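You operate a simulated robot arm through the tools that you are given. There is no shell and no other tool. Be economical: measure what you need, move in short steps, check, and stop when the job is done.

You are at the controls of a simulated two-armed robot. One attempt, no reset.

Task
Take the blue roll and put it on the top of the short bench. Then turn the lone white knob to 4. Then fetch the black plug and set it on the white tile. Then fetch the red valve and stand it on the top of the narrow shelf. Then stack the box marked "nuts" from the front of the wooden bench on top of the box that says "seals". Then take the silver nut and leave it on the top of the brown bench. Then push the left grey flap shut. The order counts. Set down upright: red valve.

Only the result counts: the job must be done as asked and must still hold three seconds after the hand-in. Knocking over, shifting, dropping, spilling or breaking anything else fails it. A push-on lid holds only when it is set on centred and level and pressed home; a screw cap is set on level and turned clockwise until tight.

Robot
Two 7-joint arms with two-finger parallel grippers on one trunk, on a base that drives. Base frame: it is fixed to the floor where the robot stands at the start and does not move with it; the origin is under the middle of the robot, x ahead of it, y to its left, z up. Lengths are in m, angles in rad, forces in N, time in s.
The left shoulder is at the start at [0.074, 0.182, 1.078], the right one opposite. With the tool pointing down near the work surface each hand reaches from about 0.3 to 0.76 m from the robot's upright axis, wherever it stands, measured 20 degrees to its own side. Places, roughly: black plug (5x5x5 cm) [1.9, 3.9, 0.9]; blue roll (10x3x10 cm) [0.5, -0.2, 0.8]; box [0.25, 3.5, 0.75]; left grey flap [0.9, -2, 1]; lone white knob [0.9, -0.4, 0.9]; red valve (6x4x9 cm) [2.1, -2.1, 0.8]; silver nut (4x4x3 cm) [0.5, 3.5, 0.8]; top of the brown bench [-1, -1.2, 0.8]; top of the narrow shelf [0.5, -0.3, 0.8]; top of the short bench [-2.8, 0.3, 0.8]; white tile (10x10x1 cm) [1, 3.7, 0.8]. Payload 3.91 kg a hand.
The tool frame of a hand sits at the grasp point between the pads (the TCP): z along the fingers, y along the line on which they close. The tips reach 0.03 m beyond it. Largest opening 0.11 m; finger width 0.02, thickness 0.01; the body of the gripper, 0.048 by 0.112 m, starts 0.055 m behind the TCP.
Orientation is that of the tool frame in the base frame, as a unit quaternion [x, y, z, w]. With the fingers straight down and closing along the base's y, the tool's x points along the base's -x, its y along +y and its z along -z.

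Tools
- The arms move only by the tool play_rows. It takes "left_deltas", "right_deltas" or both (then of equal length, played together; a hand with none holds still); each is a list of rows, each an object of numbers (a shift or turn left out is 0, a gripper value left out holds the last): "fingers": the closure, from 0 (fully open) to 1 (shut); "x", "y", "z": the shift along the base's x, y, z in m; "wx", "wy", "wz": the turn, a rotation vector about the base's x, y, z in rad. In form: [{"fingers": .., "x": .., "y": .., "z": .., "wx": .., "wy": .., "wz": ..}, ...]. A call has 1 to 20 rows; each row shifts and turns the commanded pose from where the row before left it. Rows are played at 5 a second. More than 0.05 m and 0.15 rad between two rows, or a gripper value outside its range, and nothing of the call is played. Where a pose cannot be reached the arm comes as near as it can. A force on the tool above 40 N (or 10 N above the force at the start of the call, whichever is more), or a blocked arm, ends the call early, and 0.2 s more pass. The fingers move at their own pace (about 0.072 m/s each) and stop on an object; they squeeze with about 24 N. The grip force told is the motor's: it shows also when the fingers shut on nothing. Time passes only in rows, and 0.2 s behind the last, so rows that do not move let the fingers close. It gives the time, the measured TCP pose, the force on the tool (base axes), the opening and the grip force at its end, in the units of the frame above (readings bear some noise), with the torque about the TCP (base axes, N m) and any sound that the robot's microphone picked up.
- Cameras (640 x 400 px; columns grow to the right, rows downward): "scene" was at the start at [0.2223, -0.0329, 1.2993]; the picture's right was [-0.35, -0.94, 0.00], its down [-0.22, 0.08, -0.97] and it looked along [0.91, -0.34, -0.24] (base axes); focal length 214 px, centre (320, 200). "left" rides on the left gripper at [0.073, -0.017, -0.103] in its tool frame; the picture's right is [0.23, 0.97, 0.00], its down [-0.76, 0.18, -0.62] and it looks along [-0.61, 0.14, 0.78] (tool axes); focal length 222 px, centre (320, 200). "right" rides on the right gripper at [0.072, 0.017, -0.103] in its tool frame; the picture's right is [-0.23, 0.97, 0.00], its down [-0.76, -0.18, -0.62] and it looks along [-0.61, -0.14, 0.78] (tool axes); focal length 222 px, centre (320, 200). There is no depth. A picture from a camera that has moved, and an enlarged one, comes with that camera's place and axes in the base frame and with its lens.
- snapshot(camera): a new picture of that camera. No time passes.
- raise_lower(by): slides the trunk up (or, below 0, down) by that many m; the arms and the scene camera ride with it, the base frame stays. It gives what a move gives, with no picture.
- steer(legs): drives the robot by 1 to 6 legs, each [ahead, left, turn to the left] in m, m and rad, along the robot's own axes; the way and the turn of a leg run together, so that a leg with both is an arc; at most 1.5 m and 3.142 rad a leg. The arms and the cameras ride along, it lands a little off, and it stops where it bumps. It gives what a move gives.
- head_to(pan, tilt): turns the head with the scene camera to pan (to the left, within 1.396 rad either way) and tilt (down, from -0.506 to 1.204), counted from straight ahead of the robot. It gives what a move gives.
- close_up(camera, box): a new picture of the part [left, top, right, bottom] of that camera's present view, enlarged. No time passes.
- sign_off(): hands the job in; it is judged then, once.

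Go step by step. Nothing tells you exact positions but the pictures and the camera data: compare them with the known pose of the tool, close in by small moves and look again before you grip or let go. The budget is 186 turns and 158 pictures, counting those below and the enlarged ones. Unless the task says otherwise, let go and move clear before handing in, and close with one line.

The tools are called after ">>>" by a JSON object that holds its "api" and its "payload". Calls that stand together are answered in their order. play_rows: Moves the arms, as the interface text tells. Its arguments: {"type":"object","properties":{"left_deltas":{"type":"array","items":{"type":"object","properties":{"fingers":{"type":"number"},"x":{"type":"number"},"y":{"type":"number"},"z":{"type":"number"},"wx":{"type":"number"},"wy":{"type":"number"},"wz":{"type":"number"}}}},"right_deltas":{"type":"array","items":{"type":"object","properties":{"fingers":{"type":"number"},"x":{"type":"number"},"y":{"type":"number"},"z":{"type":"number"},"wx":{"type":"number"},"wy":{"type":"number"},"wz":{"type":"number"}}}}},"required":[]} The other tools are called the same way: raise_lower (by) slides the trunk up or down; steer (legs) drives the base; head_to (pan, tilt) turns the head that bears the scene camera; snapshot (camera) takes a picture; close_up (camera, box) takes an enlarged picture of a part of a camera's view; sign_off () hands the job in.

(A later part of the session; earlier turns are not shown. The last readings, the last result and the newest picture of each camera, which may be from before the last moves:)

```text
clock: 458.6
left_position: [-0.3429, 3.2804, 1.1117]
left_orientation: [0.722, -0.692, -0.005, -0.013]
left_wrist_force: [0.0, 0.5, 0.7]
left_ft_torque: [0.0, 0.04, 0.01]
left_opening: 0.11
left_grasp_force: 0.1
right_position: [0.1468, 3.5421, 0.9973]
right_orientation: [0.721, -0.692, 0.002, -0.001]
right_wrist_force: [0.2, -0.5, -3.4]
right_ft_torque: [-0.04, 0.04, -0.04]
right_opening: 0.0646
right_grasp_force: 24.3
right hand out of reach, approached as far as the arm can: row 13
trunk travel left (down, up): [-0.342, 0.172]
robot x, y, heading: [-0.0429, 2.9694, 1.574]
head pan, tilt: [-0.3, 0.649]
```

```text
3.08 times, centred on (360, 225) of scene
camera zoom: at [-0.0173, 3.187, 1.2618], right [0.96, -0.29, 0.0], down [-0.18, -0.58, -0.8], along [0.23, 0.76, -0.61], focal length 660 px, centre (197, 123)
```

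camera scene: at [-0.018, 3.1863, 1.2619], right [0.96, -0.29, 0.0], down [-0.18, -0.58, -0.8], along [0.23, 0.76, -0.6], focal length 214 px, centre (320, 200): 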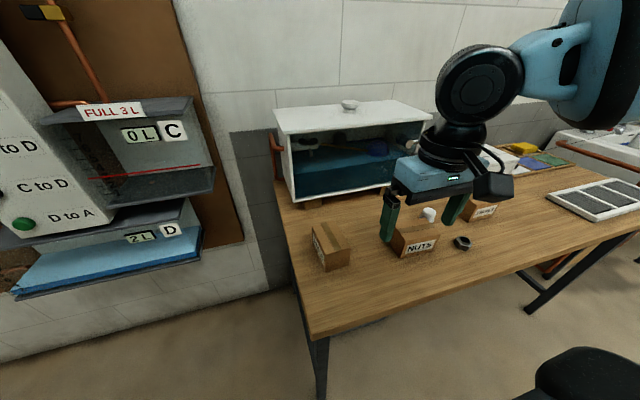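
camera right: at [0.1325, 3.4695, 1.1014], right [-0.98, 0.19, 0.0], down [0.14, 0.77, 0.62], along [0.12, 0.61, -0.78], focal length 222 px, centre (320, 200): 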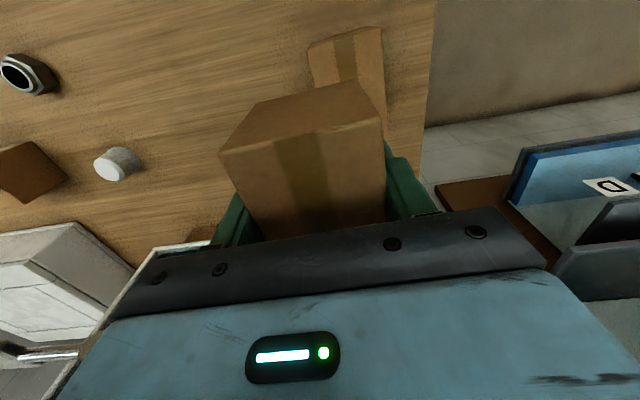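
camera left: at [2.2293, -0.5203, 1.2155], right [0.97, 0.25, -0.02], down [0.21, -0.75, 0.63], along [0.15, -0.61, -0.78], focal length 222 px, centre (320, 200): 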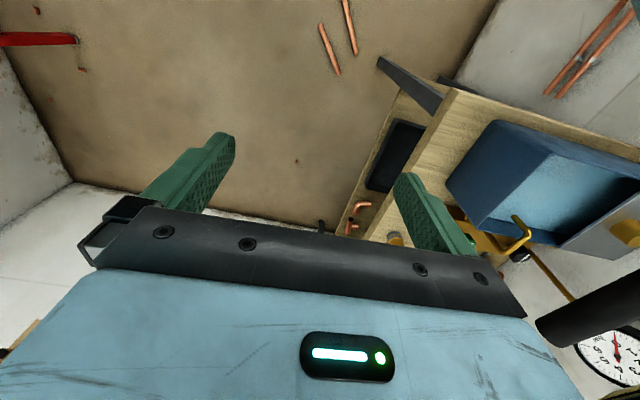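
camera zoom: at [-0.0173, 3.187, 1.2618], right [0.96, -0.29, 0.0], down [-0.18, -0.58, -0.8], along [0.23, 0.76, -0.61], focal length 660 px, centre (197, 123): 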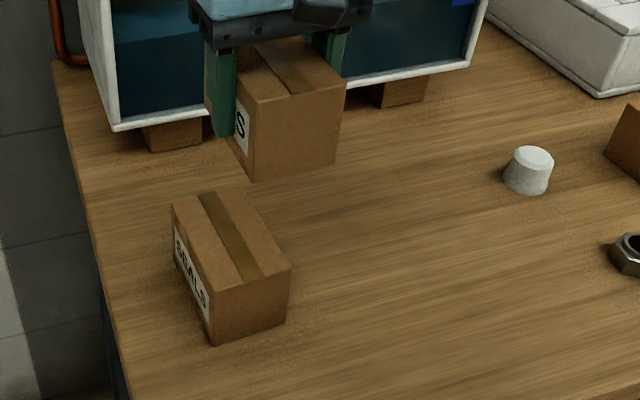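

NUTS now points the same way as SEALS; the seals corners measured from the wrist camera agree with before. Reach limits x up here, so I'll lower slightly and then shift over the centre (0.115, 3.534).

>>> {"api": "play_rows", "payload": {"right_deltas": [{"z": -0.03}, {"z": -0.02, "y": -0.008}, {"x": -0.016}, {"x": -0.016}, {}]}}

>>> {"api": "snapshot", "payload": {"camera": "right"}}

>>> {"api": "close_up", "payload": {"camera": "scene", "box": [260, 160, 460, 290]}}

```text
clock: 459.8
left_position: [-0.3437, 3.2796, 1.1118]
left_orientation: [0.721, -0.692, -0.005, -0.013]
left_wrist_force: [0.5, -0.1, 0.5]
left_ft_torque: [-0.01, 0.0, -0.02]
left_opening: 0.11
left_grasp_force: 0.1
right_position: [0.1309, 3.5352, 0.9476]
right_orientation: [0.721, -0.692, 0.002, -0.001]
right_wrist_force: [1.0, 0.4, -2.6]
right_ft_torque: [-0.02, -0.01, -0.03]
right_opening: 0.0651
right_grasp_force: 24.1
right hand out of reach, approached as far as the arm can: row 4
trunk travel left (down, up): [-0.342, 0.172]
robot x, y, heading: [-0.0427, 2.9696, 1.571]
head pan, tilt: [-0.3, 0.649]
```

```text
23 pictures are left
camera right: at [0.1157, 3.4629, 1.0525], right [-0.98, 0.19, 0.0], down [0.14, 0.77, 0.62], along [0.12, 0.61, -0.78], focal length 222 px, centre (320, 200)
```

right: 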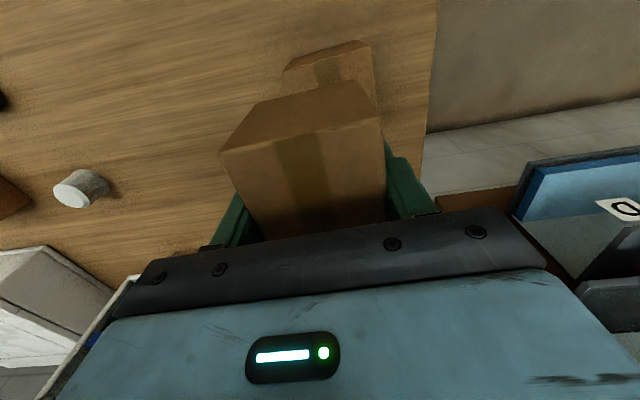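

```text
3.08 times, centred on (360, 225) of scene
camera zoom: at [-0.018, 3.1868, 1.2618], right [0.96, -0.29, 0.0], down [-0.18, -0.58, -0.8], along [0.23, 0.76, -0.6], focal length 660 px, centre (197, 123)
```

zoom: 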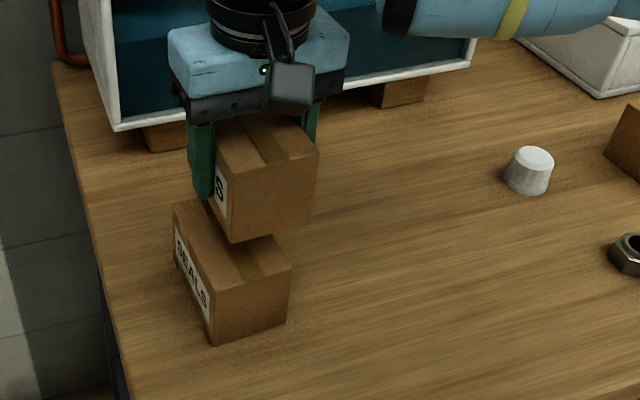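

The inner side is out of reach, so I'll shift the base 16 mm left instead.

>>> {"api": "steer", "payload": {"legs": [[-0.003, 0.017, 0]]}}

>>> {"api": "snapshot", "payload": {"camera": "right"}}

```text
clock: 460.6
left_position: [-0.3618, 3.2766, 1.1104]
left_orientation: [0.721, -0.693, -0.005, -0.013]
left_wrist_force: [0.0, -0.8, -0.6]
left_ft_torque: [0.02, -0.05, 0.03]
left_opening: 0.11
left_grasp_force: 0.0
right_position: [0.1137, 3.5311, 0.9478]
right_orientation: [0.721, -0.692, 0.001, -0.001]
right_wrist_force: [0.8, 0.6, -2.2]
right_ft_torque: [-0.01, -0.06, 0.02]
right_opening: 0.0648
right_grasp_force: 24.0
trunk travel left (down, up): [-0.342, 0.172]
robot x, y, heading: [-0.0601, 2.9678, 1.57]
head pan, tilt: [-0.3, 0.649]
```

```text
21 pictures are left
camera right: at [0.0985, 3.4597, 1.0527], right [-0.98, 0.19, 0.0], down [0.14, 0.77, 0.62], along [0.12, 0.61, -0.78], focal length 222 px, centre (320, 200)
```

right: 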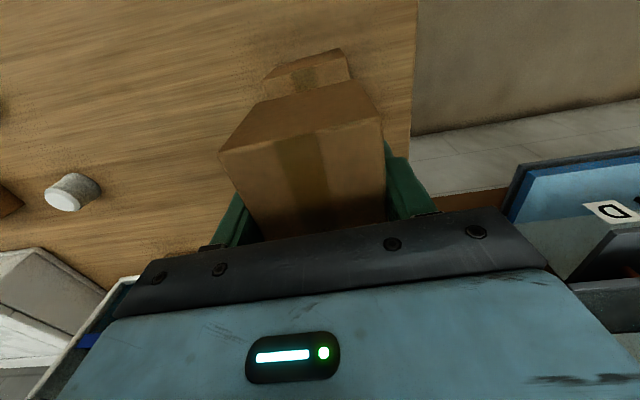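

Centred at (0.114, 3.531). I'll lower gently to contact.

>>> {"api": "play_rows", "payload": {"right_deltas": [{"z": -0.02}, {"z": -0.01}, {"z": -0.003}, {}, {"z": -0.002}, {}, {"z": -0.002}, {}]}}

```text
clock: 462.4
left_position: [-0.363, 3.2751, 1.1108]
left_orientation: [0.721, -0.693, -0.006, -0.014]
left_wrist_force: [0.3, 1.7, -0.8]
left_ft_torque: [-0.01, -0.02, -0.02]
left_opening: 0.11
left_grasp_force: 0.1
right_position: [0.1131, 3.5315, 0.915]
right_orientation: [0.722, -0.692, -0.002, -0.004]
right_wrist_force: [1.7, 2.4, 22.5]
right_ft_torque: [0.03, 0.24, -0.08]
right_opening: 0.0644
right_grasp_force: 24.1
trunk travel left (down, up): [-0.342, 0.172]
robot x, y, heading: [-0.0627, 2.9641, 1.577]
head pan, tilt: [-0.3, 0.649]
```

Contact at z≈0.915. I'll open and lift away, then check the stack.

>>> {"api": "play_rows", "payload": {"right_deltas": [{"z": 0.002}, {"fingers": 0.35}, {"fingers": 0.2}, {"fingers": 0.1}, {}, {"z": 0.03}, {"z": 0.04}, {"z": 0.03}, {"y": -0.04, "z": 0.02}, {"y": -0.04}, {"y": -0.04}, {}]}}

>>> {"api": "snapshot", "payload": {"camera": "scene"}}

```text
clock: 465.0
left_position: [-0.362, 3.2778, 1.1109]
left_orientation: [0.721, -0.693, -0.005, -0.014]
left_wrist_force: [-0.4, 0.1, -0.1]
left_ft_torque: [-0.01, -0.02, 0.01]
left_opening: 0.1097
left_grasp_force: 0.0
right_position: [0.1243, 3.415, 1.0291]
right_orientation: [0.722, -0.692, 0.002, -0.001]
right_wrist_force: [0.3, -0.6, 0.0]
right_ft_torque: [-0.02, -0.02, -0.01]
right_opening: 0.099
right_grasp_force: 0.1
right hand out of reach, approached as far as the arm can: row 7, 8
trunk travel left (down, up): [-0.342, 0.172]
robot x, y, heading: [-0.0597, 2.9691, 1.575]
head pan, tilt: [-0.3, 0.649]
```

```text
20 pictures are left
camera scene: at [-0.035, 3.1842, 1.2617], right [0.96, -0.29, 0.0], down [-0.18, -0.58, -0.8], along [0.23, 0.76, -0.61], focal length 214 px, centre (320, 200)
```

scene: 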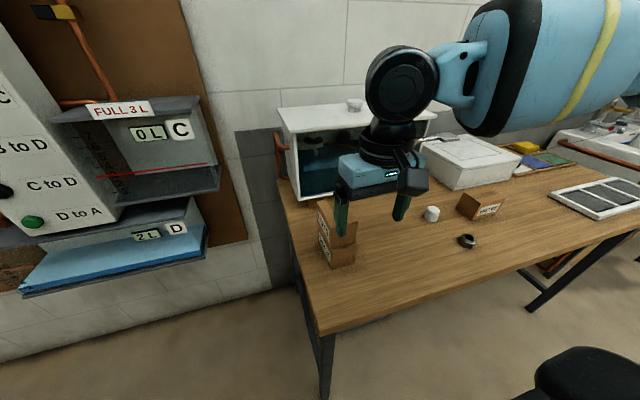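

The NUTS box sits squarely on SEALS. Next is the silver nut at about (0.47, 3.45). I'll shift the robot right so the hand is above it and look.

>>> {"api": "steer", "payload": {"legs": [[0, -0.33, 0]]}}

>>> {"api": "play_rows", "payload": {"right_deltas": [{"z": -0.03}, {"z": -0.04}, {}]}}

>>> {"api": "snapshot", "payload": {"camera": "right"}}

```text
clock: 468.5
left_position: [-0.0272, 3.2781, 1.1108]
left_orientation: [0.718, -0.696, -0.005, -0.014]
left_wrist_force: [0.5, 0.6, 0.7]
left_ft_torque: [-0.02, 0.01, 0.01]
left_opening: 0.1101
left_grasp_force: 0.1
right_position: [0.4611, 3.4106, 1.0311]
right_orientation: [0.718, -0.696, 0.002, -0.002]
right_wrist_force: [0.1, -0.2, 0.5]
right_ft_torque: [0.02, -0.01, 0.02]
right_opening: 0.0989
right_grasp_force: 0.0
trunk travel left (down, up): [-0.342, 0.172]
robot x, y, heading: [0.2688, 2.9594, 1.558]
head pan, tilt: [-0.3, 0.649]
```

```text
clock: 469.3
left_position: [-0.0281, 3.2791, 1.1103]
left_orientation: [0.717, -0.697, -0.005, -0.014]
left_wrist_force: [0.9, -0.1, 0.3]
left_ft_torque: [-0.01, 0.0, -0.01]
left_opening: 0.1101
left_grasp_force: 0.1
right_position: [0.4607, 3.4106, 0.9619]
right_orientation: [0.718, -0.696, 0.0, -0.002]
right_wrist_force: [0.8, 0.4, -0.4]
right_ft_torque: [-0.01, -0.03, 0.02]
right_opening: 0.0989
right_grasp_force: 0.1
trunk travel left (down, up): [-0.342, 0.172]
robot x, y, heading: [0.269, 2.9659, 1.559]
head pan, tilt: [-0.3, 0.649]
```

```text
19 pictures are left
camera right: at [0.444, 3.3382, 1.0662], right [-0.98, 0.2, 0.0], down [0.15, 0.77, 0.62], along [0.13, 0.61, -0.78], focal length 222 px, centre (320, 200)
```

right: 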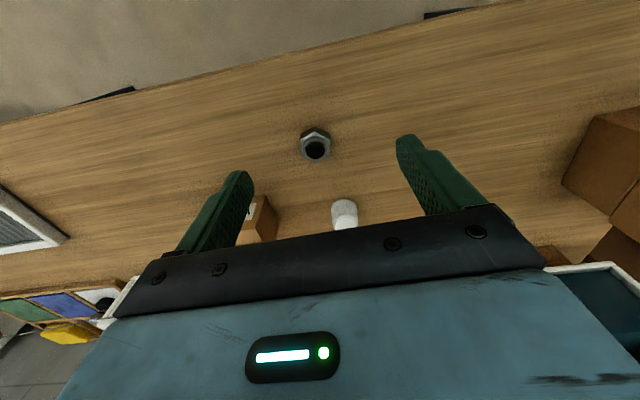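

>>> {"api": "close_up", "payload": {"camera": "right", "box": [285, 120, 345, 165]}}

```text
8.89 times, centred on (315, 142) of right
camera zoom: at [0.444, 3.3382, 1.0662], right [-0.98, 0.2, 0.0], down [0.15, 0.77, 0.62], along [0.13, 0.61, -0.78], focal length 1974 px, centre (364, 711)
```

zoom: 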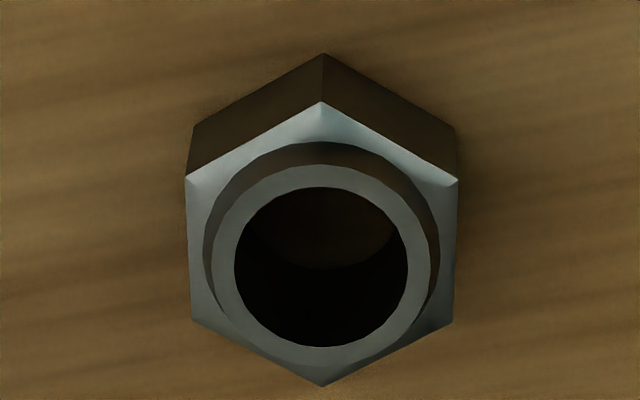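

The nut's flats face along an axis 13° from the current closing axis. I'll turn the hand by -0.23 rad, centre over (0.474, 3.445) and descend.

>>> {"api": "play_rows", "payload": {"right_deltas": [{"fingers": 0.35, "x": 0.007, "y": 0.02, "wz": -0.116}, {"x": 0.006, "y": 0.0145, "wz": -0.116}, {"z": -0.04}, {"z": -0.04}, {"z": -0.02}, {}]}}

>>> {"api": "snapshot", "payload": {"camera": "right"}}

```text
clock: 470.7
left_position: [-0.0274, 3.2787, 1.1122]
left_orientation: [0.718, -0.696, -0.005, -0.013]
left_wrist_force: [0.0, -0.3, 1.2]
left_ft_torque: [0.01, 0.0, 0.0]
left_opening: 0.1102
left_grasp_force: 0.1
right_position: [0.4712, 3.444, 0.8595]
right_orientation: [-0.632, 0.775, -0.001, 0.001]
right_wrist_force: [0.4, 1.1, -0.2]
right_ft_torque: [-0.01, 0.02, 0.0]
right_opening: 0.0715
right_grasp_force: 0.1
trunk travel left (down, up): [-0.342, 0.172]
robot x, y, heading: [0.2718, 2.965, 1.561]
head pan, tilt: [-0.3, 0.649]
```

```text
17 pictures are left
camera right: at [0.4393, 3.3773, 0.9645], right [-0.91, 0.42, 0.0], down [0.32, 0.71, 0.62], along [0.26, 0.57, -0.78], focal length 222 px, centre (320, 200)
```

right: 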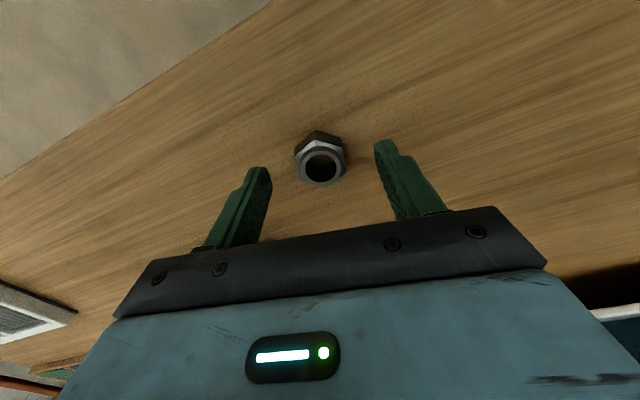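

>>> {"api": "play_rows", "payload": {"right_deltas": [{"y": 0.003, "z": -0.015}, {"z": -0.01}, {}, {"fingers": 1}, {}, {}, {}, {"z": 0.03}, {"z": 0.04}, {"z": 0.04}, {}]}}

>>> {"api": "snapshot", "payload": {"camera": "right"}}

```text
clock: 473.1
left_position: [-0.0278, 3.2782, 1.1112]
left_orientation: [0.717, -0.697, -0.005, -0.013]
left_wrist_force: [0.3, 0.4, 0.4]
left_ft_torque: [0.01, -0.01, -0.01]
left_opening: 0.1099
left_grasp_force: 0.1
right_position: [0.4735, 3.4477, 0.9477]
right_orientation: [-0.632, 0.775, -0.001, 0.001]
right_wrist_force: [-0.7, 0.2, 0.1]
right_ft_torque: [-0.04, 0.0, -0.02]
right_opening: 0.0374
right_grasp_force: 24.4
trunk travel left (down, up): [-0.342, 0.172]
robot x, y, heading: [0.2693, 2.9677, 1.565]
head pan, tilt: [-0.3, 0.649]
```

```text
16 pictures are left
camera right: at [0.4409, 3.3806, 1.0519], right [-0.91, 0.42, 0.0], down [0.32, 0.71, 0.62], along [0.26, 0.57, -0.78], focal length 222 px, centre (320, 200)
```

right: 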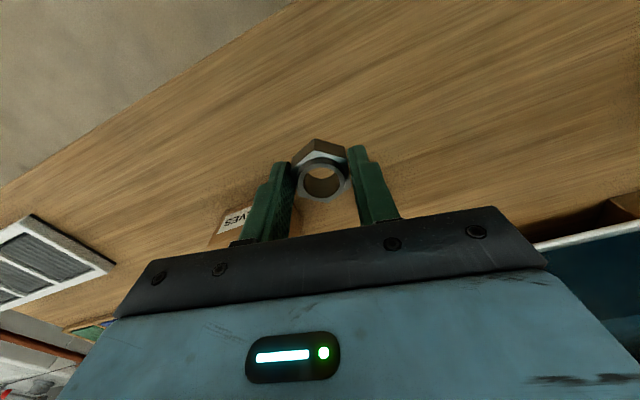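

The nut is gripped (3.7 cm across flats). I'll tuck the hand in and drive to the brown bench, whose south half was clear, approaching from its west side.

>>> {"api": "play_rows", "payload": {"right_deltas": [{"y": -0.04, "z": 0.03}, {"y": -0.045, "z": 0.02}, {"y": -0.02}, {}]}}

>>> {"api": "steer", "payload": {"legs": [[-0.6, 0, 0], [0, 0, 2.33], [1.4, 0, 0], [1.33, 0, 0], [0, 0, 0.82], [0.8, 0, 0]]}}

>>> {"api": "head_to", "payload": {"pan": 0.6, "tilt": 0.5}}

>>> {"api": "snapshot", "payload": {"camera": "scene"}}

```text
clock: 474.1
left_position: [-0.0268, 3.2775, 1.1123]
left_orientation: [0.717, -0.697, -0.006, -0.014]
left_wrist_force: [-0.3, -0.1, -0.2]
left_ft_torque: [0.02, -0.01, -0.02]
left_opening: 0.1098
left_grasp_force: 0.1
right_position: [0.4752, 3.3422, 0.996]
right_orientation: [-0.632, 0.775, -0.001, 0.001]
right_wrist_force: [0.2, 0.2, -0.5]
right_ft_torque: [0.03, 0.02, 0.01]
right_opening: 0.0374
right_grasp_force: 24.0
trunk travel left (down, up): [-0.342, 0.172]
robot x, y, heading: [0.2713, 2.965, 1.559]
head pan, tilt: [-0.3, 0.649]
```

```text
clock: 501.7
left_position: [-1.3808, -0.6012, 1.11]
left_orientation: [0.691, 0.723, -0.014, 0.006]
left_wrist_force: [0.4, -1.1, -0.3]
left_ft_torque: [0.02, -0.03, -0.01]
left_opening: 0.1102
left_grasp_force: 0.0
right_position: [-1.8815, -0.6756, 0.9969]
right_orientation: [0.769, 0.639, -0.001, -0.002]
right_wrist_force: [0.3, 0.5, 0.0]
right_ft_torque: [0.01, 0.0, 0.0]
right_opening: 0.0372
right_grasp_force: 24.1
trunk travel left (down, up): [-0.342, 0.172]
robot x, y, heading: [-1.6804, -0.2954, -1.563]
head pan, tilt: [-0.3, 0.649]
```

```text
clock: 502.9
left_position: [-1.3835, -0.6024, 1.1106]
left_orientation: [0.691, 0.723, -0.013, 0.005]
left_wrist_force: [0.0, 1.0, 0.6]
left_ft_torque: [-0.01, 0.02, 0.01]
left_opening: 0.11
left_grasp_force: 0.0
right_position: [-1.8816, -0.6761, 0.9974]
right_orientation: [0.769, 0.639, 0.0, -0.001]
right_wrist_force: [0.9, 0.1, -0.2]
right_ft_torque: [0.0, 0.01, -0.01]
right_opening: 0.0372
right_grasp_force: 24.1
trunk travel left (down, up): [-0.342, 0.172]
robot x, y, heading: [-1.6889, -0.295, -1.562]
head pan, tilt: [0.6, 0.499]
```

```text
15 pictures are left
camera scene: at [-1.6312, -0.5036, 1.2752], right [-0.82, -0.57, 0.0], down [-0.27, 0.39, -0.88], along [0.5, -0.72, -0.48], focal length 214 px, centre (320, 200)
```

scene: 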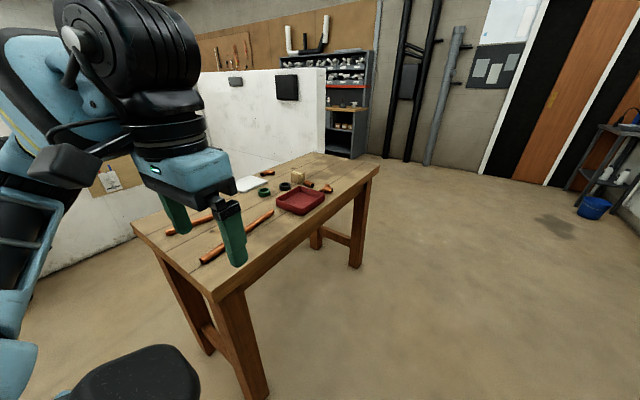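

The bench top spans x≥-1.2, y -0.65…-1.77, with tools, a red tray and rolls; its southwest part near (-1.07, -1.58) looks free. I'll drive down the west side and face it.

>>> {"api": "steer", "payload": {"legs": [[1.04, 0, 0], [0, 0, 1.56]]}}

>>> {"api": "head_to", "payload": {"pan": -0.25, "tilt": 0.7}}

>>> {"api": "snapshot", "payload": {"camera": "scene"}}

```text
clock: 512.0
left_position: [-1.3605, -1.0475, 1.1111]
left_orientation: [-0.001, 1.0, -0.007, 0.013]
left_wrist_force: [0.3, 0.0, -1.1]
left_ft_torque: [-0.02, -0.01, -0.02]
left_opening: 0.1099
left_grasp_force: 0.0
right_position: [-1.3112, -1.5501, 0.9952]
right_orientation: [0.115, 0.993, -0.002, 0.0]
right_wrist_force: [-0.6, -0.1, 0.1]
right_ft_torque: [0.02, 0.02, 0.03]
right_opening: 0.0376
right_grasp_force: 24.0
trunk travel left (down, up): [-0.342, 0.172]
robot x, y, heading: [-1.6813, -1.3362, -0.044]
head pan, tilt: [0.6, 0.499]
```

```text
clock: 513.2
left_position: [-1.3615, -1.0472, 1.1112]
left_orientation: [-0.001, 1.0, -0.006, 0.013]
left_wrist_force: [0.5, -0.8, -0.1]
left_ft_torque: [0.01, 0.0, -0.01]
left_opening: 0.1099
left_grasp_force: 0.0
right_position: [-1.31, -1.5504, 0.9969]
right_orientation: [0.116, 0.993, -0.002, -0.001]
right_wrist_force: [-0.9, 0.6, 0.8]
right_ft_torque: [-0.02, -0.03, -0.02]
right_opening: 0.0373
right_grasp_force: 23.8
trunk travel left (down, up): [-0.342, 0.172]
robot x, y, heading: [-1.6836, -1.3365, -0.04]
head pan, tilt: [-0.25, 0.7]
```

```text
14 pictures are left
camera scene: at [-1.4668, -1.365, 1.2576], right [-0.28, -0.96, 0.0], down [-0.62, 0.18, -0.77], along [0.73, -0.22, -0.64], focal length 214 px, centre (320, 200)
```

scene: 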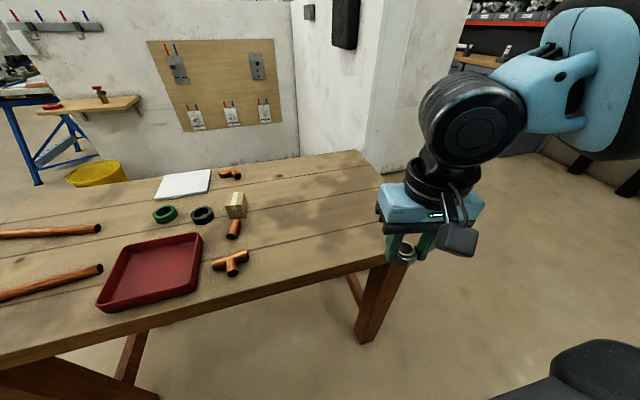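

The spot at about (-1.05, -1.47) is free. I'll move the nut over it and lower it.

>>> {"api": "play_rows", "payload": {"right_deltas": [{"x": 0.045, "y": 0.015}, {"x": 0.045, "y": 0.015}, {"x": 0.045, "y": 0.015}, {"x": 0.045, "y": 0.015}, {"x": 0.045, "y": 0.015}, {"x": 0.035, "y": 0.005, "z": -0.02}, {"z": -0.045}, {"z": -0.045}, {"z": -0.03}, {}]}}

>>> {"api": "close_up", "payload": {"camera": "scene", "box": [220, 140, 420, 270]}}

```text
clock: 515.4
left_position: [-1.3631, -1.0461, 1.1119]
left_orientation: [0.0, 1.0, -0.006, 0.014]
left_wrist_force: [0.1, 0.2, -0.1]
left_ft_torque: [-0.03, 0.01, -0.01]
left_opening: 0.1099
left_grasp_force: 0.0
right_position: [-1.1327, -1.5285, 0.8602]
right_orientation: [0.116, 0.993, 0.0, 0.003]
right_wrist_force: [5.2, -2.0, 20.5]
right_ft_torque: [-0.02, -0.05, -0.07]
right_opening: 0.0375
right_grasp_force: 24.5
right hand out of reach, approached as far as the arm can: row 4, 5, 6
trunk travel left (down, up): [-0.342, 0.172]
robot x, y, heading: [-1.6857, -1.3349, -0.038]
head pan, tilt: [-0.25, 0.7]
```

```text
3.08 times, centred on (320, 205) of scene
camera zoom: at [-1.4677, -1.3649, 1.2579], right [-0.28, -0.96, 0.0], down [-0.62, 0.18, -0.77], along [0.73, -0.22, -0.64], focal length 660 px, centre (320, 185)
```

zoom: 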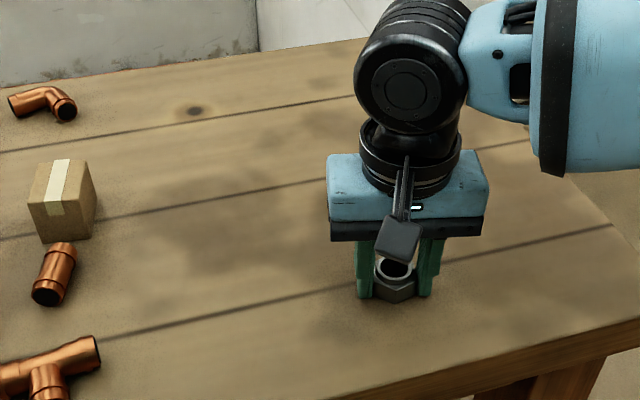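

The nut already rests on the bench (20 N contact) at (-1.13, -1.53), well inside the edges. I'll ease up, release and lift.

>>> {"api": "play_rows", "payload": {"right_deltas": [{"z": 0.002}, {"fingers": 0.5}, {"fingers": 0.3}, {}, {"z": 0.03}, {"z": 0.04}, {"z": 0.04}, {"x": -0.03, "z": 0.03}, {"x": -0.04}, {"x": -0.04, "fingers": 0}, {}]}}

>>> {"api": "close_up", "payload": {"camera": "scene", "box": [220, 140, 420, 270]}}

```text
clock: 517.8
left_position: [-1.3597, -1.0481, 1.1111]
left_orientation: [-0.001, 1.0, -0.006, 0.013]
left_wrist_force: [0.5, -0.6, -0.8]
left_ft_torque: [0.0, -0.01, 0.0]
left_opening: 0.1101
left_grasp_force: 0.0
right_position: [-1.2456, -1.5272, 1.0019]
right_orientation: [0.116, 0.993, -0.002, 0.0]
right_wrist_force: [0.5, 0.6, -0.7]
right_ft_torque: [0.02, 0.0, 0.0]
right_opening: 0.11
right_grasp_force: 0.0
trunk travel left (down, up): [-0.342, 0.172]
robot x, y, heading: [-1.6835, -1.3342, -0.042]
head pan, tilt: [-0.25, 0.7]
```

```text
3.08 times, centred on (320, 205) of scene
camera zoom: at [-1.4661, -1.3651, 1.2574], right [-0.28, -0.96, 0.0], down [-0.62, 0.18, -0.76], along [0.73, -0.22, -0.64], focal length 660 px, centre (320, 185)
```

zoom: 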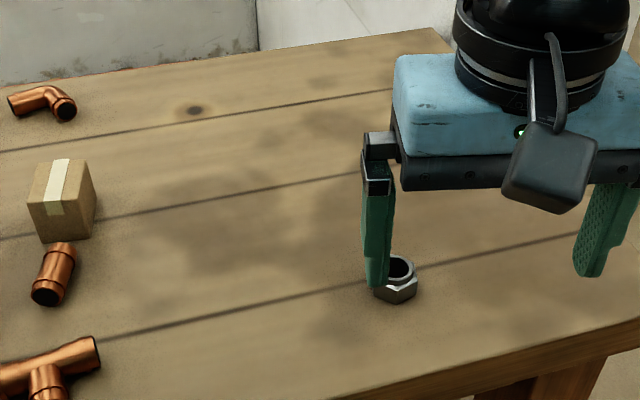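

The nut is on the brown bench. The last job is the left grey flap near (0.9, -2, 1), in the second bay; I'll take the known route there.

>>> {"api": "play_rows", "payload": {"right_deltas": [{"x": -0.04}, {"x": -0.04, "wz": 0.116}, {"wz": 0.116}, {}]}}

>>> {"api": "steer", "payload": {"legs": [[-0.1, 0, 0], [0, 0, -1.53], [1.0, 0, 0], [0, 0, 0.93], [1.0, 0, 0], [0.88, 0, 0]]}}

```text
clock: 518.8
left_position: [-1.3622, -1.0478, 1.1103]
left_orientation: [0.0, 1.0, -0.007, 0.013]
left_wrist_force: [-0.3, -0.7, -0.1]
left_ft_torque: [-0.01, 0.03, 0.0]
left_opening: 0.1101
left_grasp_force: 0.1
right_position: [-1.3247, -1.5284, 1.0025]
right_orientation: [-0.002, 1.0, -0.003, 0.0]
right_wrist_force: [-0.2, -0.6, 0.4]
right_ft_torque: [-0.01, 0.03, 0.01]
right_opening: 0.1099
right_grasp_force: 0.0
trunk travel left (down, up): [-0.342, 0.172]
robot x, y, heading: [-1.6855, -1.3379, -0.034]
head pan, tilt: [-0.25, 0.7]
```

```text
clock: 540.0
left_position: [0.074, -3.5105, 1.1116]
left_orientation: [0.321, 0.947, -0.01, 0.011]
left_wrist_force: [-0.3, 0.2, 0.5]
left_ft_torque: [0.0, 0.01, -0.02]
left_opening: 0.1099
left_grasp_force: 0.1
right_position: [-0.1902, -3.9146, 1.0027]
right_orientation: [0.319, 0.948, -0.002, 0.0]
right_wrist_force: [-0.4, 0.2, -1.2]
right_ft_torque: [-0.04, -0.02, 0.0]
right_opening: 0.11
right_grasp_force: 0.1
trunk travel left (down, up): [-0.342, 0.172]
robot x, y, heading: [-0.3553, -3.5498, -0.695]
head pan, tilt: [-0.25, 0.7]
```

>>> {"api": "steer", "payload": {"legs": [[0, 0, 0.69], [0, -0.07, 0], [1.3, 0, 0], [0.15, 0.25, 0], [0, 0, 1.57]]}}

>>> {"api": "head_to", "payload": {"pan": 0.0, "tilt": 0.35}}

>>> {"api": "snapshot", "payload": {"camera": "scene"}}

```text
clock: 555.5
left_position: [0.7799, -3.0532, 1.1101]
left_orientation: [0.735, -0.678, -0.005, -0.013]
left_wrist_force: [-0.4, -0.3, 0.0]
left_ft_torque: [0.0, -0.03, -0.01]
left_opening: 0.1099
left_grasp_force: 0.1
right_position: [1.2568, -2.9793, 1.0013]
right_orientation: [0.735, -0.678, 0.001, -0.001]
right_wrist_force: [0.0, -0.4, 0.0]
right_ft_torque: [-0.02, 0.02, -0.03]
right_opening: 0.1101
right_grasp_force: 0.1
trunk travel left (down, up): [-0.342, 0.172]
robot x, y, heading: [1.0901, -3.3486, 1.611]
head pan, tilt: [-0.25, 0.7]
```

```text
clock: 556.4
left_position: [0.7802, -3.0532, 1.1108]
left_orientation: [0.735, -0.678, -0.006, -0.013]
left_wrist_force: [0.2, 1.3, -0.3]
left_ft_torque: [-0.04, -0.02, 0.02]
left_opening: 0.1099
left_grasp_force: 0.1
right_position: [1.2559, -2.9789, 1.0027]
right_orientation: [0.735, -0.678, 0.002, -0.001]
right_wrist_force: [-0.6, 0.3, 0.0]
right_ft_torque: [-0.01, 0.0, 0.0]
right_opening: 0.1101
right_grasp_force: 0.0
trunk travel left (down, up): [-0.342, 0.172]
robot x, y, heading: [1.0913, -3.3494, 1.609]
head pan, tilt: [0.0, 0.351]
```

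```text
11 pictures are left
camera scene: at [1.0848, -3.1245, 1.2889], right [1.0, 0.04, 0.0], down [0.01, -0.34, -0.94], along [-0.04, 0.94, -0.34], focal length 214 px, centre (320, 200)
```

scene: 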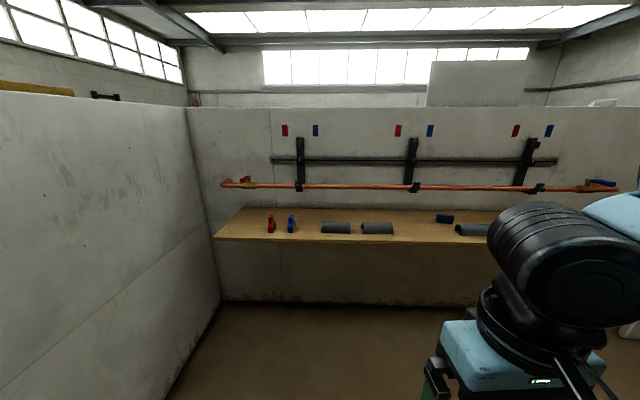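

The left bracket holding the pipe (px 300,160) matches the flap's place. I'll drive closer and look at it in detail.

>>> {"api": "steer", "payload": {"legs": [[0.52, 0.0, -0.04]]}}

>>> {"api": "head_to", "payload": {"pan": 0.2, "tilt": 0.35}}

>>> {"api": "close_up", "payload": {"camera": "scene", "box": [200, 60, 500, 260]}}

```text
clock: 559.4
left_position: [0.7832, -2.5205, 1.1117]
left_orientation: [0.721, -0.693, -0.005, -0.013]
left_wrist_force: [-0.5, -0.4, 0.8]
left_ft_torque: [-0.03, 0.04, 0.01]
left_opening: 0.1103
left_grasp_force: 0.1
right_position: [1.2619, -2.466, 1.0024]
right_orientation: [0.721, -0.693, 0.001, -0.002]
right_wrist_force: [0.5, 0.7, 0.2]
right_ft_torque: [-0.03, 0.0, -0.01]
right_opening: 0.11
right_grasp_force: 0.1
trunk travel left (down, up): [-0.342, 0.172]
robot x, y, heading: [1.0809, -2.8343, 1.572]
head pan, tilt: [0.0, 0.351]
```

```text
clock: 560.1
left_position: [0.7827, -2.5214, 1.1125]
left_orientation: [0.721, -0.693, -0.006, -0.014]
left_wrist_force: [-0.1, 0.7, 0.0]
left_ft_torque: [0.01, 0.01, -0.03]
left_opening: 0.11
left_grasp_force: 0.2
right_position: [1.2618, -2.4671, 1.0027]
right_orientation: [0.721, -0.693, 0.003, -0.002]
right_wrist_force: [0.6, 0.5, -0.3]
right_ft_torque: [-0.02, -0.02, 0.03]
right_opening: 0.1096
right_grasp_force: 0.0
trunk travel left (down, up): [-0.342, 0.172]
robot x, y, heading: [1.0806, -2.832, 1.572]
head pan, tilt: [0.201, 0.351]
```

```text
2.00 times, centred on (350, 160) of scene
camera zoom: at [1.0652, -2.6063, 1.289], right [0.98, 0.2, 0.0], down [0.07, -0.34, -0.94], along [-0.19, 0.92, -0.34], focal length 429 px, centre (260, 280)
```

zoom: 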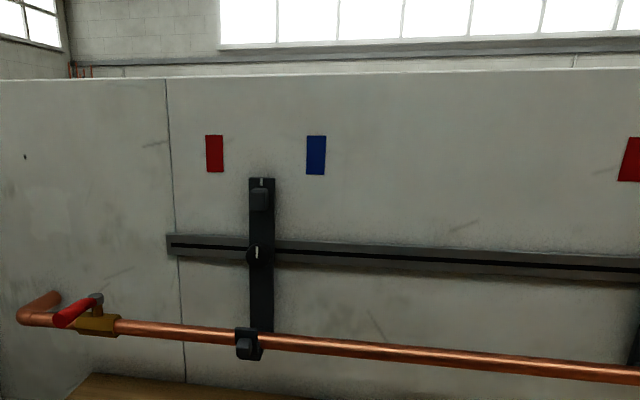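

The bracket bar is at about (0.93, -1.98) and its clip on the pipe at (0.92, -2.0, 0.95). I'll enlarge the clip to see whether its flap is open.

>>> {"api": "close_up", "payload": {"camera": "scene", "box": [296, 200, 360, 250]}}

```text
8.00 times, centred on (328, 225) of scene
camera zoom: at [1.0652, -2.6063, 1.289], right [0.98, 0.2, 0.0], down [0.07, -0.34, -0.94], along [-0.19, 0.92, -0.34], focal length 1716 px, centre (256, 0)
```

zoom: 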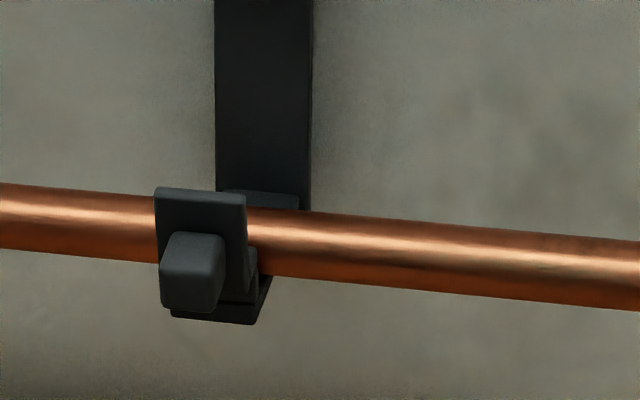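

The clip has an upright grey plate with a small knob standing out from the pipe at about (0.928, -2.045, 0.98), which matches the flap's listed place; pushing it towards the wall should shut it. I'll move the base in and bring the closed left hand, tilted forward, in front of it.

>>> {"api": "steer", "payload": {"legs": [[0.16, -0.08, 0]]}}

>>> {"api": "play_rows", "payload": {"left_deltas": [{"fingers": 1, "x": 0.02, "wx": 0.14}, {"x": 0.02, "wx": 0.14}, {"x": 0.02, "z": -0.02, "wx": 0.14}, {"z": -0.03, "wx": 0.14}, {"z": -0.03}, {"z": -0.03}, {}]}}

>>> {"api": "snapshot", "payload": {"camera": "left"}}

```text
clock: 561.6
left_position: [0.8611, -2.3623, 1.1123]
left_orientation: [0.721, -0.693, -0.005, -0.014]
left_wrist_force: [0.0, 0.2, 0.9]
left_ft_torque: [-0.03, 0.03, 0.01]
left_opening: 0.11
left_grasp_force: 0.0
right_position: [1.3396, -2.3074, 1.0024]
right_orientation: [0.722, -0.692, 0.001, -0.002]
right_wrist_force: [0.7, 0.0, 0.6]
right_ft_torque: [-0.02, -0.03, 0.0]
right_opening: 0.1102
right_grasp_force: 0.1
trunk travel left (down, up): [-0.342, 0.172]
robot x, y, heading: [1.1595, -2.6718, 1.574]
head pan, tilt: [0.201, 0.351]
```

```text
clock: 563.2
left_position: [0.9264, -2.2881, 1.0744]
left_orientation: [0.689, -0.665, -0.195, -0.212]
left_wrist_force: [0.3, 0.3, -0.9]
left_ft_torque: [0.02, 0.01, 0.02]
left_opening: 0.0
left_grasp_force: 24.0
left hand out of reach, approached as far as the arm can: row 3, 4, 5, 6
right_position: [1.3401, -2.3076, 1.0019]
right_orientation: [0.721, -0.693, 0.001, -0.002]
right_wrist_force: [0.1, 0.1, -0.3]
right_ft_torque: [0.0, 0.02, -0.01]
right_opening: 0.1097
right_grasp_force: 0.1
trunk travel left (down, up): [-0.342, 0.172]
robot x, y, heading: [1.1653, -2.6716, 1.571]
head pan, tilt: [0.201, 0.351]
```

```text
8 pictures are left
camera left: at [0.9447, -2.4048, 1.1217], right [-0.96, -0.22, -0.16], down [-0.22, 0.29, 0.93], along [-0.16, 0.93, -0.32], focal length 222 px, centre (320, 200)
```

left: 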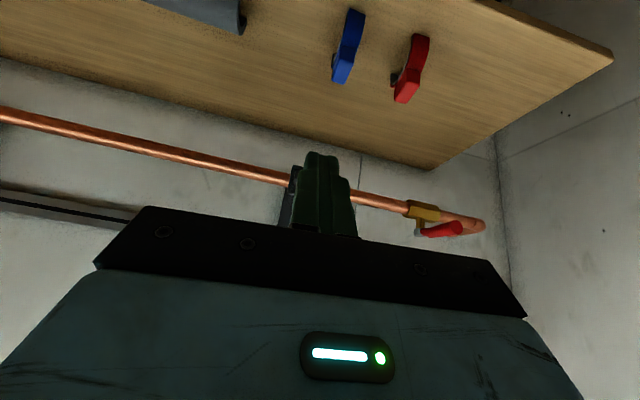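

The clip is right ahead of the fingers. I'll lower to z≈1.0 and advance to just before it.

>>> {"api": "play_rows", "payload": {"left_deltas": [{"x": 0.003, "y": 0.04}, {"y": 0.04, "z": -0.02}, {"y": 0.03, "z": -0.03}, {"z": -0.022}, {}]}}

>>> {"api": "close_up", "payload": {"camera": "scene", "box": [180, 130, 360, 280]}}

```text
clock: 564.4
left_position: [0.9269, -2.1776, 1.0021]
left_orientation: [0.689, -0.664, -0.197, -0.213]
left_wrist_force: [0.0, -0.1, 0.0]
left_ft_torque: [0.04, -0.01, -0.03]
left_opening: 0.0
left_grasp_force: 23.7
right_position: [1.3402, -2.3073, 1.0021]
right_orientation: [0.722, -0.692, 0.001, -0.002]
right_wrist_force: [-0.5, -0.1, -0.8]
right_ft_torque: [-0.01, -0.02, 0.02]
right_opening: 0.1097
right_grasp_force: 0.1
trunk travel left (down, up): [-0.342, 0.172]
robot x, y, heading: [1.1633, -2.672, 1.575]
head pan, tilt: [0.201, 0.351]
```

```text
2.67 times, centred on (270, 205) of scene
camera zoom: at [1.144, -2.4471, 1.2889], right [0.98, 0.2, 0.0], down [0.07, -0.34, -0.94], along [-0.19, 0.92, -0.34], focal length 572 px, centre (453, 187)
```

zoom: 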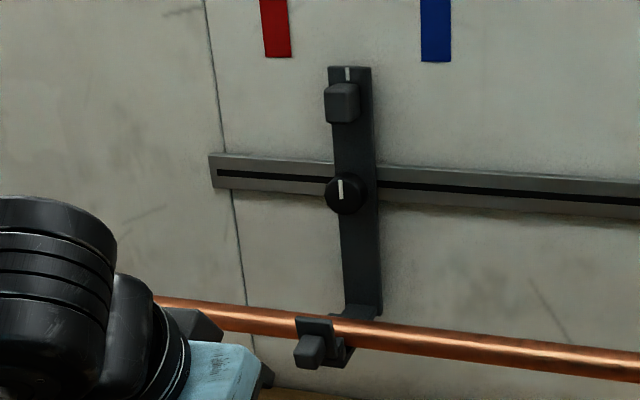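

The flap is clear now: a plate with a knob hinged at the foot below the pipe. I'll push slowly in +y and watch the force.

>>> {"api": "play_rows", "payload": {"left_deltas": [{"x": 0.003, "y": 0.025}, {"y": 0.025}, {"y": 0.02}, {"y": 0.015}, {"y": 0.01}, {}]}}

>>> {"api": "snapshot", "payload": {"camera": "left"}}

```text
clock: 565.8
left_position: [0.9313, -2.081, 1.0037]
left_orientation: [0.689, -0.664, -0.196, -0.213]
left_wrist_force: [-0.2, 0.3, 1.1]
left_ft_torque: [-0.03, -0.01, 0.01]
left_opening: 0.0
left_grasp_force: 24.2
right_position: [1.3402, -2.3076, 1.003]
right_orientation: [0.722, -0.692, 0.002, -0.001]
right_wrist_force: [-0.7, -0.1, 1.1]
right_ft_torque: [-0.04, -0.04, -0.01]
right_opening: 0.1102
right_grasp_force: 0.0
trunk travel left (down, up): [-0.342, 0.172]
robot x, y, heading: [1.1631, -2.6708, 1.574]
head pan, tilt: [0.201, 0.351]
```

```text
6 pictures are left
camera left: at [0.9491, -2.1985, 1.0504], right [-0.96, -0.22, -0.16], down [-0.22, 0.28, 0.93], along [-0.16, 0.93, -0.32], focal length 222 px, centre (320, 200)
```

left: 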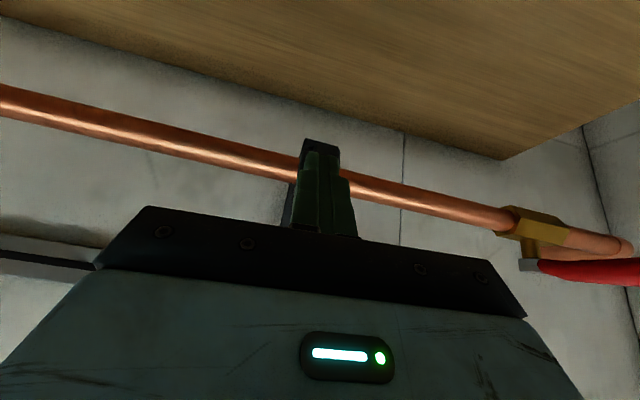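

No contact yet; I'll keep pushing in 1 cm steps.

>>> {"api": "play_rows", "payload": {"left_deltas": [{"y": 0.01}, {"y": 0.01}, {"y": 0.01}, {"y": 0.01}, {}]}}

```text
clock: 566.7
left_position: [0.932, -2.0539, 1.0078]
left_orientation: [0.689, -0.665, -0.196, -0.214]
left_wrist_force: [-0.7, -9.3, 8.3]
left_ft_torque: [-0.14, 0.01, -0.05]
left_opening: 0.0
left_grasp_force: 24.0
right_position: [1.3394, -2.3095, 1.002]
right_orientation: [0.722, -0.692, 0.001, -0.001]
right_wrist_force: [-0.9, 0.3, -0.5]
right_ft_torque: [0.01, 0.02, -0.02]
right_opening: 0.1098
right_grasp_force: 0.0
trunk travel left (down, up): [-0.342, 0.172]
robot x, y, heading: [1.1612, -2.6713, 1.577]
head pan, tilt: [0.201, 0.351]
stopped in row 4 (left hand): the force on the tool passed its limit at 59 N (the readings are from after the stop); the commanded pose is now the measured one
```

A hard stop at y≈-2.054 (59 N). I'll back off and look at the flap.

>>> {"api": "play_rows", "payload": {"left_deltas": [{"y": -0.04}, {"y": -0.045}, {"y": -0.04}, {}]}}

>>> {"api": "close_up", "payload": {"camera": "scene", "box": [240, 210, 310, 260]}}

```text
clock: 567.7
left_position: [0.9333, -2.1783, 1.0039]
left_orientation: [0.69, -0.664, -0.196, -0.212]
left_wrist_force: [0.3, -0.6, -0.1]
left_ft_torque: [0.0, 0.0, 0.0]
left_opening: 0.0
left_grasp_force: 24.1
right_position: [1.3403, -2.3076, 1.0016]
right_orientation: [0.723, -0.691, 0.001, -0.001]
right_wrist_force: [0.2, -0.3, -0.9]
right_ft_torque: [0.0, -0.02, 0.04]
right_opening: 0.1101
right_grasp_force: 0.1
trunk travel left (down, up): [-0.342, 0.172]
robot x, y, heading: [1.1652, -2.6725, 1.574]
head pan, tilt: [0.201, 0.351]
```

```text
8.00 times, centred on (275, 235) of scene
camera zoom: at [1.1438, -2.4472, 1.2889], right [0.98, 0.2, 0.0], down [0.07, -0.34, -0.94], along [-0.19, 0.92, -0.34], focal length 1716 px, centre (680, -80)
```

zoom: 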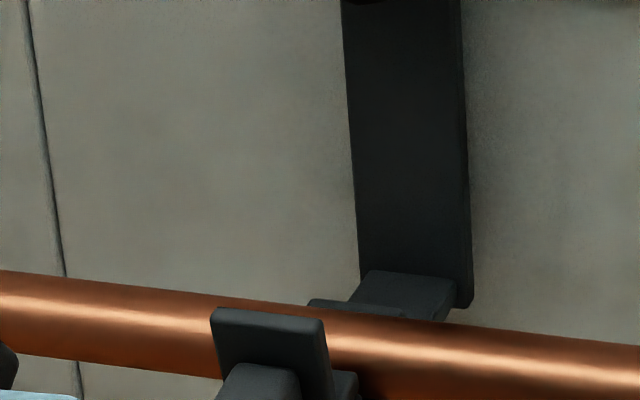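

The plate looks unmoved. I'll shift the hand to the left and view the clip from the side to see how it is hinged.

>>> {"api": "play_rows", "payload": {"left_deltas": [{"x": -0.045}, {"x": -0.045}, {"x": -0.045}, {"x": -0.02, "z": 0.03}, {"z": 0.03, "wz": -0.14}, {"wz": -0.14}, {"wz": -0.14}, {}]}}

>>> {"api": "snapshot", "payload": {"camera": "left"}}

```text
clock: 569.5
left_position: [0.778, -2.1773, 1.0673]
left_orientation: [-0.535, 0.794, 0.146, 0.249]
left_wrist_force: [-0.5, 0.7, 0.0]
left_ft_torque: [0.01, 0.03, -0.01]
left_opening: 0.0
left_grasp_force: 24.3
right_position: [1.3401, -2.3085, 1.003]
right_orientation: [0.722, -0.692, 0.002, -0.001]
right_wrist_force: [-0.4, -0.7, -0.4]
right_ft_torque: [0.0, -0.02, 0.01]
right_opening: 0.1101
right_grasp_force: 0.0
trunk travel left (down, up): [-0.342, 0.172]
robot x, y, heading: [1.1612, -2.6689, 1.575]
head pan, tilt: [0.201, 0.351]
```

```text
4 pictures are left
camera left: at [0.7464, -2.2909, 1.1129], right [-0.97, 0.2, -0.16], down [-0.08, 0.35, 0.93], along [0.24, 0.92, -0.32], focal length 222 px, centre (320, 200)
```

left: 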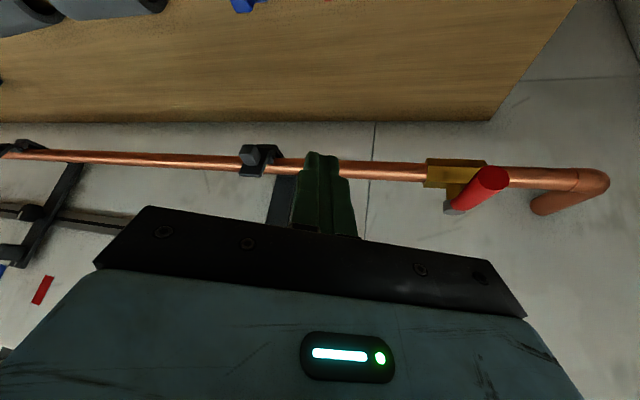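

>>> {"api": "close_up", "payload": {"camera": "left", "box": [220, 130, 300, 185]}}

```text
7.27 times, centred on (260, 158) of left
camera zoom: at [0.7464, -2.2909, 1.1129], right [-0.97, 0.2, -0.16], down [-0.08, 0.35, 0.93], along [0.24, 0.92, -0.32], focal length 1615 px, centre (756, 509)
```

zoom: 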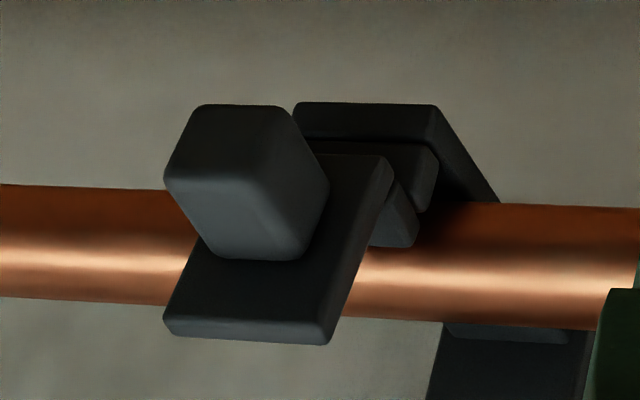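

Seen from the side, the plate is hinged at its bottom and its top leans outward, so it is open a little. I pushed low, near the knob. I'll return and push gently in small steps higher up, near its free edge.

>>> {"api": "play_rows", "payload": {"left_deltas": [{"wz": 0.14}, {"wz": 0.14}, {"wz": 0.14}, {"x": 0.045}, {"x": 0.045}, {"x": 0.045, "z": -0.03}, {"x": 0.02, "z": -0.022}, {"y": 0.04}, {"y": 0.04}, {"y": 0.02}, {}]}}

>>> {"api": "play_rows", "payload": {"left_deltas": [{"y": 0.004}, {"y": 0.004}, {"y": 0.003}, {"y": 0.003}, {"y": 0.003}, {"y": 0.003}, {"y": 0.003}, {"y": 0.003}, {"y": 0.003}, {"y": 0.003}, {"y": 0.003}, {"y": 0.003}, {}]}}

```text
refused: row 6 steps farther than a row can; nothing moved
```

```text
clock: 572.3
left_position: [0.7782, -2.1393, 1.0663]
left_orientation: [-0.536, 0.794, 0.146, 0.248]
left_wrist_force: [0.2, -0.5, 0.6]
left_ft_torque: [0.01, 0.02, 0.01]
left_opening: 0.0
left_grasp_force: 24.5
right_position: [1.3402, -2.3066, 1.0031]
right_orientation: [0.723, -0.691, 0.002, -0.001]
right_wrist_force: [0.2, 0.3, 0.0]
right_ft_torque: [0.0, -0.04, -0.01]
right_opening: 0.1102
right_grasp_force: 0.0
trunk travel left (down, up): [-0.342, 0.172]
robot x, y, heading: [1.1631, -2.6707, 1.574]
head pan, tilt: [0.201, 0.351]
```

The first call was refused for a step that was too large; nothing was touched. I'll redo the approach with smaller rows.

>>> {"api": "play_rows", "payload": {"left_deltas": [{"wz": 0.14, "y": -0.03}, {"wz": 0.14}, {"wz": 0.14}, {"x": 0.045}, {"x": 0.045}, {"x": 0.045}, {"x": 0.019}, {"z": -0.03}, {"z": -0.022}, {"y": 0.04}, {"y": 0.04}, {"y": 0.01}, {}]}}

```text
clock: 575.1
left_position: [0.9317, -2.0806, 1.0149]
left_orientation: [0.689, -0.664, -0.197, -0.212]
left_wrist_force: [-0.2, 0.6, 0.2]
left_ft_torque: [0.04, 0.03, -0.02]
left_opening: 0.0
left_grasp_force: 23.6
right_position: [1.34, -2.3076, 1.0021]
right_orientation: [0.722, -0.692, 0.001, -0.001]
right_wrist_force: [-0.4, 0.6, -0.8]
right_ft_torque: [-0.01, 0.02, -0.02]
right_opening: 0.11
right_grasp_force: 0.1
trunk travel left (down, up): [-0.342, 0.172]
robot x, y, heading: [1.1607, -2.6729, 1.577]
head pan, tilt: [0.201, 0.351]
```

>>> {"api": "play_rows", "payload": {"left_deltas": [{"y": 0.004}, {"y": 0.004}, {"y": 0.003}, {"y": 0.003}, {"y": 0.003}, {"y": 0.003}, {"y": 0.003}, {"y": 0.003}, {"y": 0.003}, {"y": 0.003}, {}]}}

```text
clock: 577.5
left_position: [0.9308, -2.0488, 1.0162]
left_orientation: [0.688, -0.664, -0.197, -0.214]
left_wrist_force: [0.0, -7.0, 13.0]
left_ft_torque: [0.18, -0.03, 0.09]
left_opening: 0.0
left_grasp_force: 23.4
right_position: [1.3393, -2.3093, 1.0021]
right_orientation: [0.722, -0.692, 0.0, -0.001]
right_wrist_force: [-1.1, 0.1, -0.2]
right_ft_torque: [0.0, -0.03, 0.01]
right_opening: 0.11
right_grasp_force: 0.0
trunk travel left (down, up): [-0.342, 0.172]
robot x, y, heading: [1.1609, -2.6729, 1.576]
head pan, tilt: [0.201, 0.351]
```

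The fingertip end is pressing down on the flap's top edge (force along the finger) instead of pushing it shut. I'll back off, stand the finger more upright and push with its flat front at the free edge.

>>> {"api": "play_rows", "payload": {"left_deltas": [{"y": -0.04}, {"y": -0.03}, {"wx": -0.14}, {"wx": -0.14}, {"wx": -0.06}, {"z": -0.008}, {"y": 0.03}, {"y": 0.02}, {}]}}

>>> {"api": "play_rows", "payload": {"left_deltas": [{"y": 0.004}, {"y": 0.004}, {"y": 0.004}, {"y": 0.004}, {"y": 0.004}, {"y": 0.004}, {"y": 0.004}, {"y": 0.004}, {"y": 0.004}, {"y": 0.004}, {}]}}

```text
clock: 579.5
left_position: [0.9298, -2.0681, 1.0062]
left_orientation: [0.715, -0.688, -0.08, -0.093]
left_wrist_force: [-0.7, -0.3, -0.4]
left_ft_torque: [-0.02, -0.02, -0.02]
left_opening: 0.0
left_grasp_force: 24.2
right_position: [1.3396, -2.309, 1.0025]
right_orientation: [0.722, -0.692, 0.001, -0.001]
right_wrist_force: [-0.3, -0.1, 0.1]
right_ft_torque: [0.01, -0.01, -0.03]
right_opening: 0.1101
right_grasp_force: 0.0
trunk travel left (down, up): [-0.342, 0.172]
robot x, y, heading: [1.1624, -2.6724, 1.571]
head pan, tilt: [0.201, 0.351]
```

```text
clock: 581.3
left_position: [0.9313, -2.0434, 1.0102]
left_orientation: [0.714, -0.69, -0.078, -0.09]
left_wrist_force: [-1.3, -23.8, 13.3]
left_ft_torque: [-0.82, 0.18, -0.1]
left_opening: 0.0
left_grasp_force: 24.3
right_position: [1.3395, -2.311, 1.0039]
right_orientation: [0.723, -0.691, 0.001, -0.002]
right_wrist_force: [0.2, -0.4, -0.4]
right_ft_torque: [-0.02, -0.01, -0.05]
right_opening: 0.1099
right_grasp_force: 0.1
trunk travel left (down, up): [-0.342, 0.172]
robot x, y, heading: [1.1622, -2.6739, 1.576]
head pan, tilt: [0.201, 0.351]
stopped in row 8 (left hand): the force on the tool passed its limit at 43 N (the readings are from after the stop); the commanded pose is now the measured one
```

The stall seems to come from pushing right on the knob at z≈0.976, close to the hinge. I'll back off, go higher (fingertip at z≈0.99, plate top ≈1.005) and push there in small steps.

>>> {"api": "play_rows", "payload": {"left_deltas": [{"y": -0.03}, {"z": 0.012}, {}, {"y": 0.02}, {"y": 0.004}, {"y": 0.004}, {"y": 0.004}, {"y": 0.004}, {"y": 0.004}, {"y": 0.004}, {"y": 0.004}, {"y": 0.004}, {"y": 0.004}, {"y": 0.004}, {"y": 0.004}, {}]}}

```text
clock: 584.0
left_position: [0.9331, -2.0154, 1.0275]
left_orientation: [0.714, -0.688, -0.08, -0.099]
left_wrist_force: [0.1, -0.5, 16.6]
left_ft_torque: [0.11, 0.02, -0.04]
left_opening: 0.0
left_grasp_force: 24.1
right_position: [1.3395, -2.309, 1.0014]
right_orientation: [0.722, -0.692, 0.001, -0.001]
right_wrist_force: [0.4, 0.1, -0.9]
right_ft_torque: [0.0, -0.03, 0.04]
right_opening: 0.1098
right_grasp_force: 0.1
trunk travel left (down, up): [-0.342, 0.172]
robot x, y, heading: [1.1643, -2.6705, 1.573]
head pan, tilt: [0.201, 0.351]
stopped in row 13 (left hand): the force on the tool passed its limit at 40 N (the readings are from after the stop); the commanded pose is now the measured one
```

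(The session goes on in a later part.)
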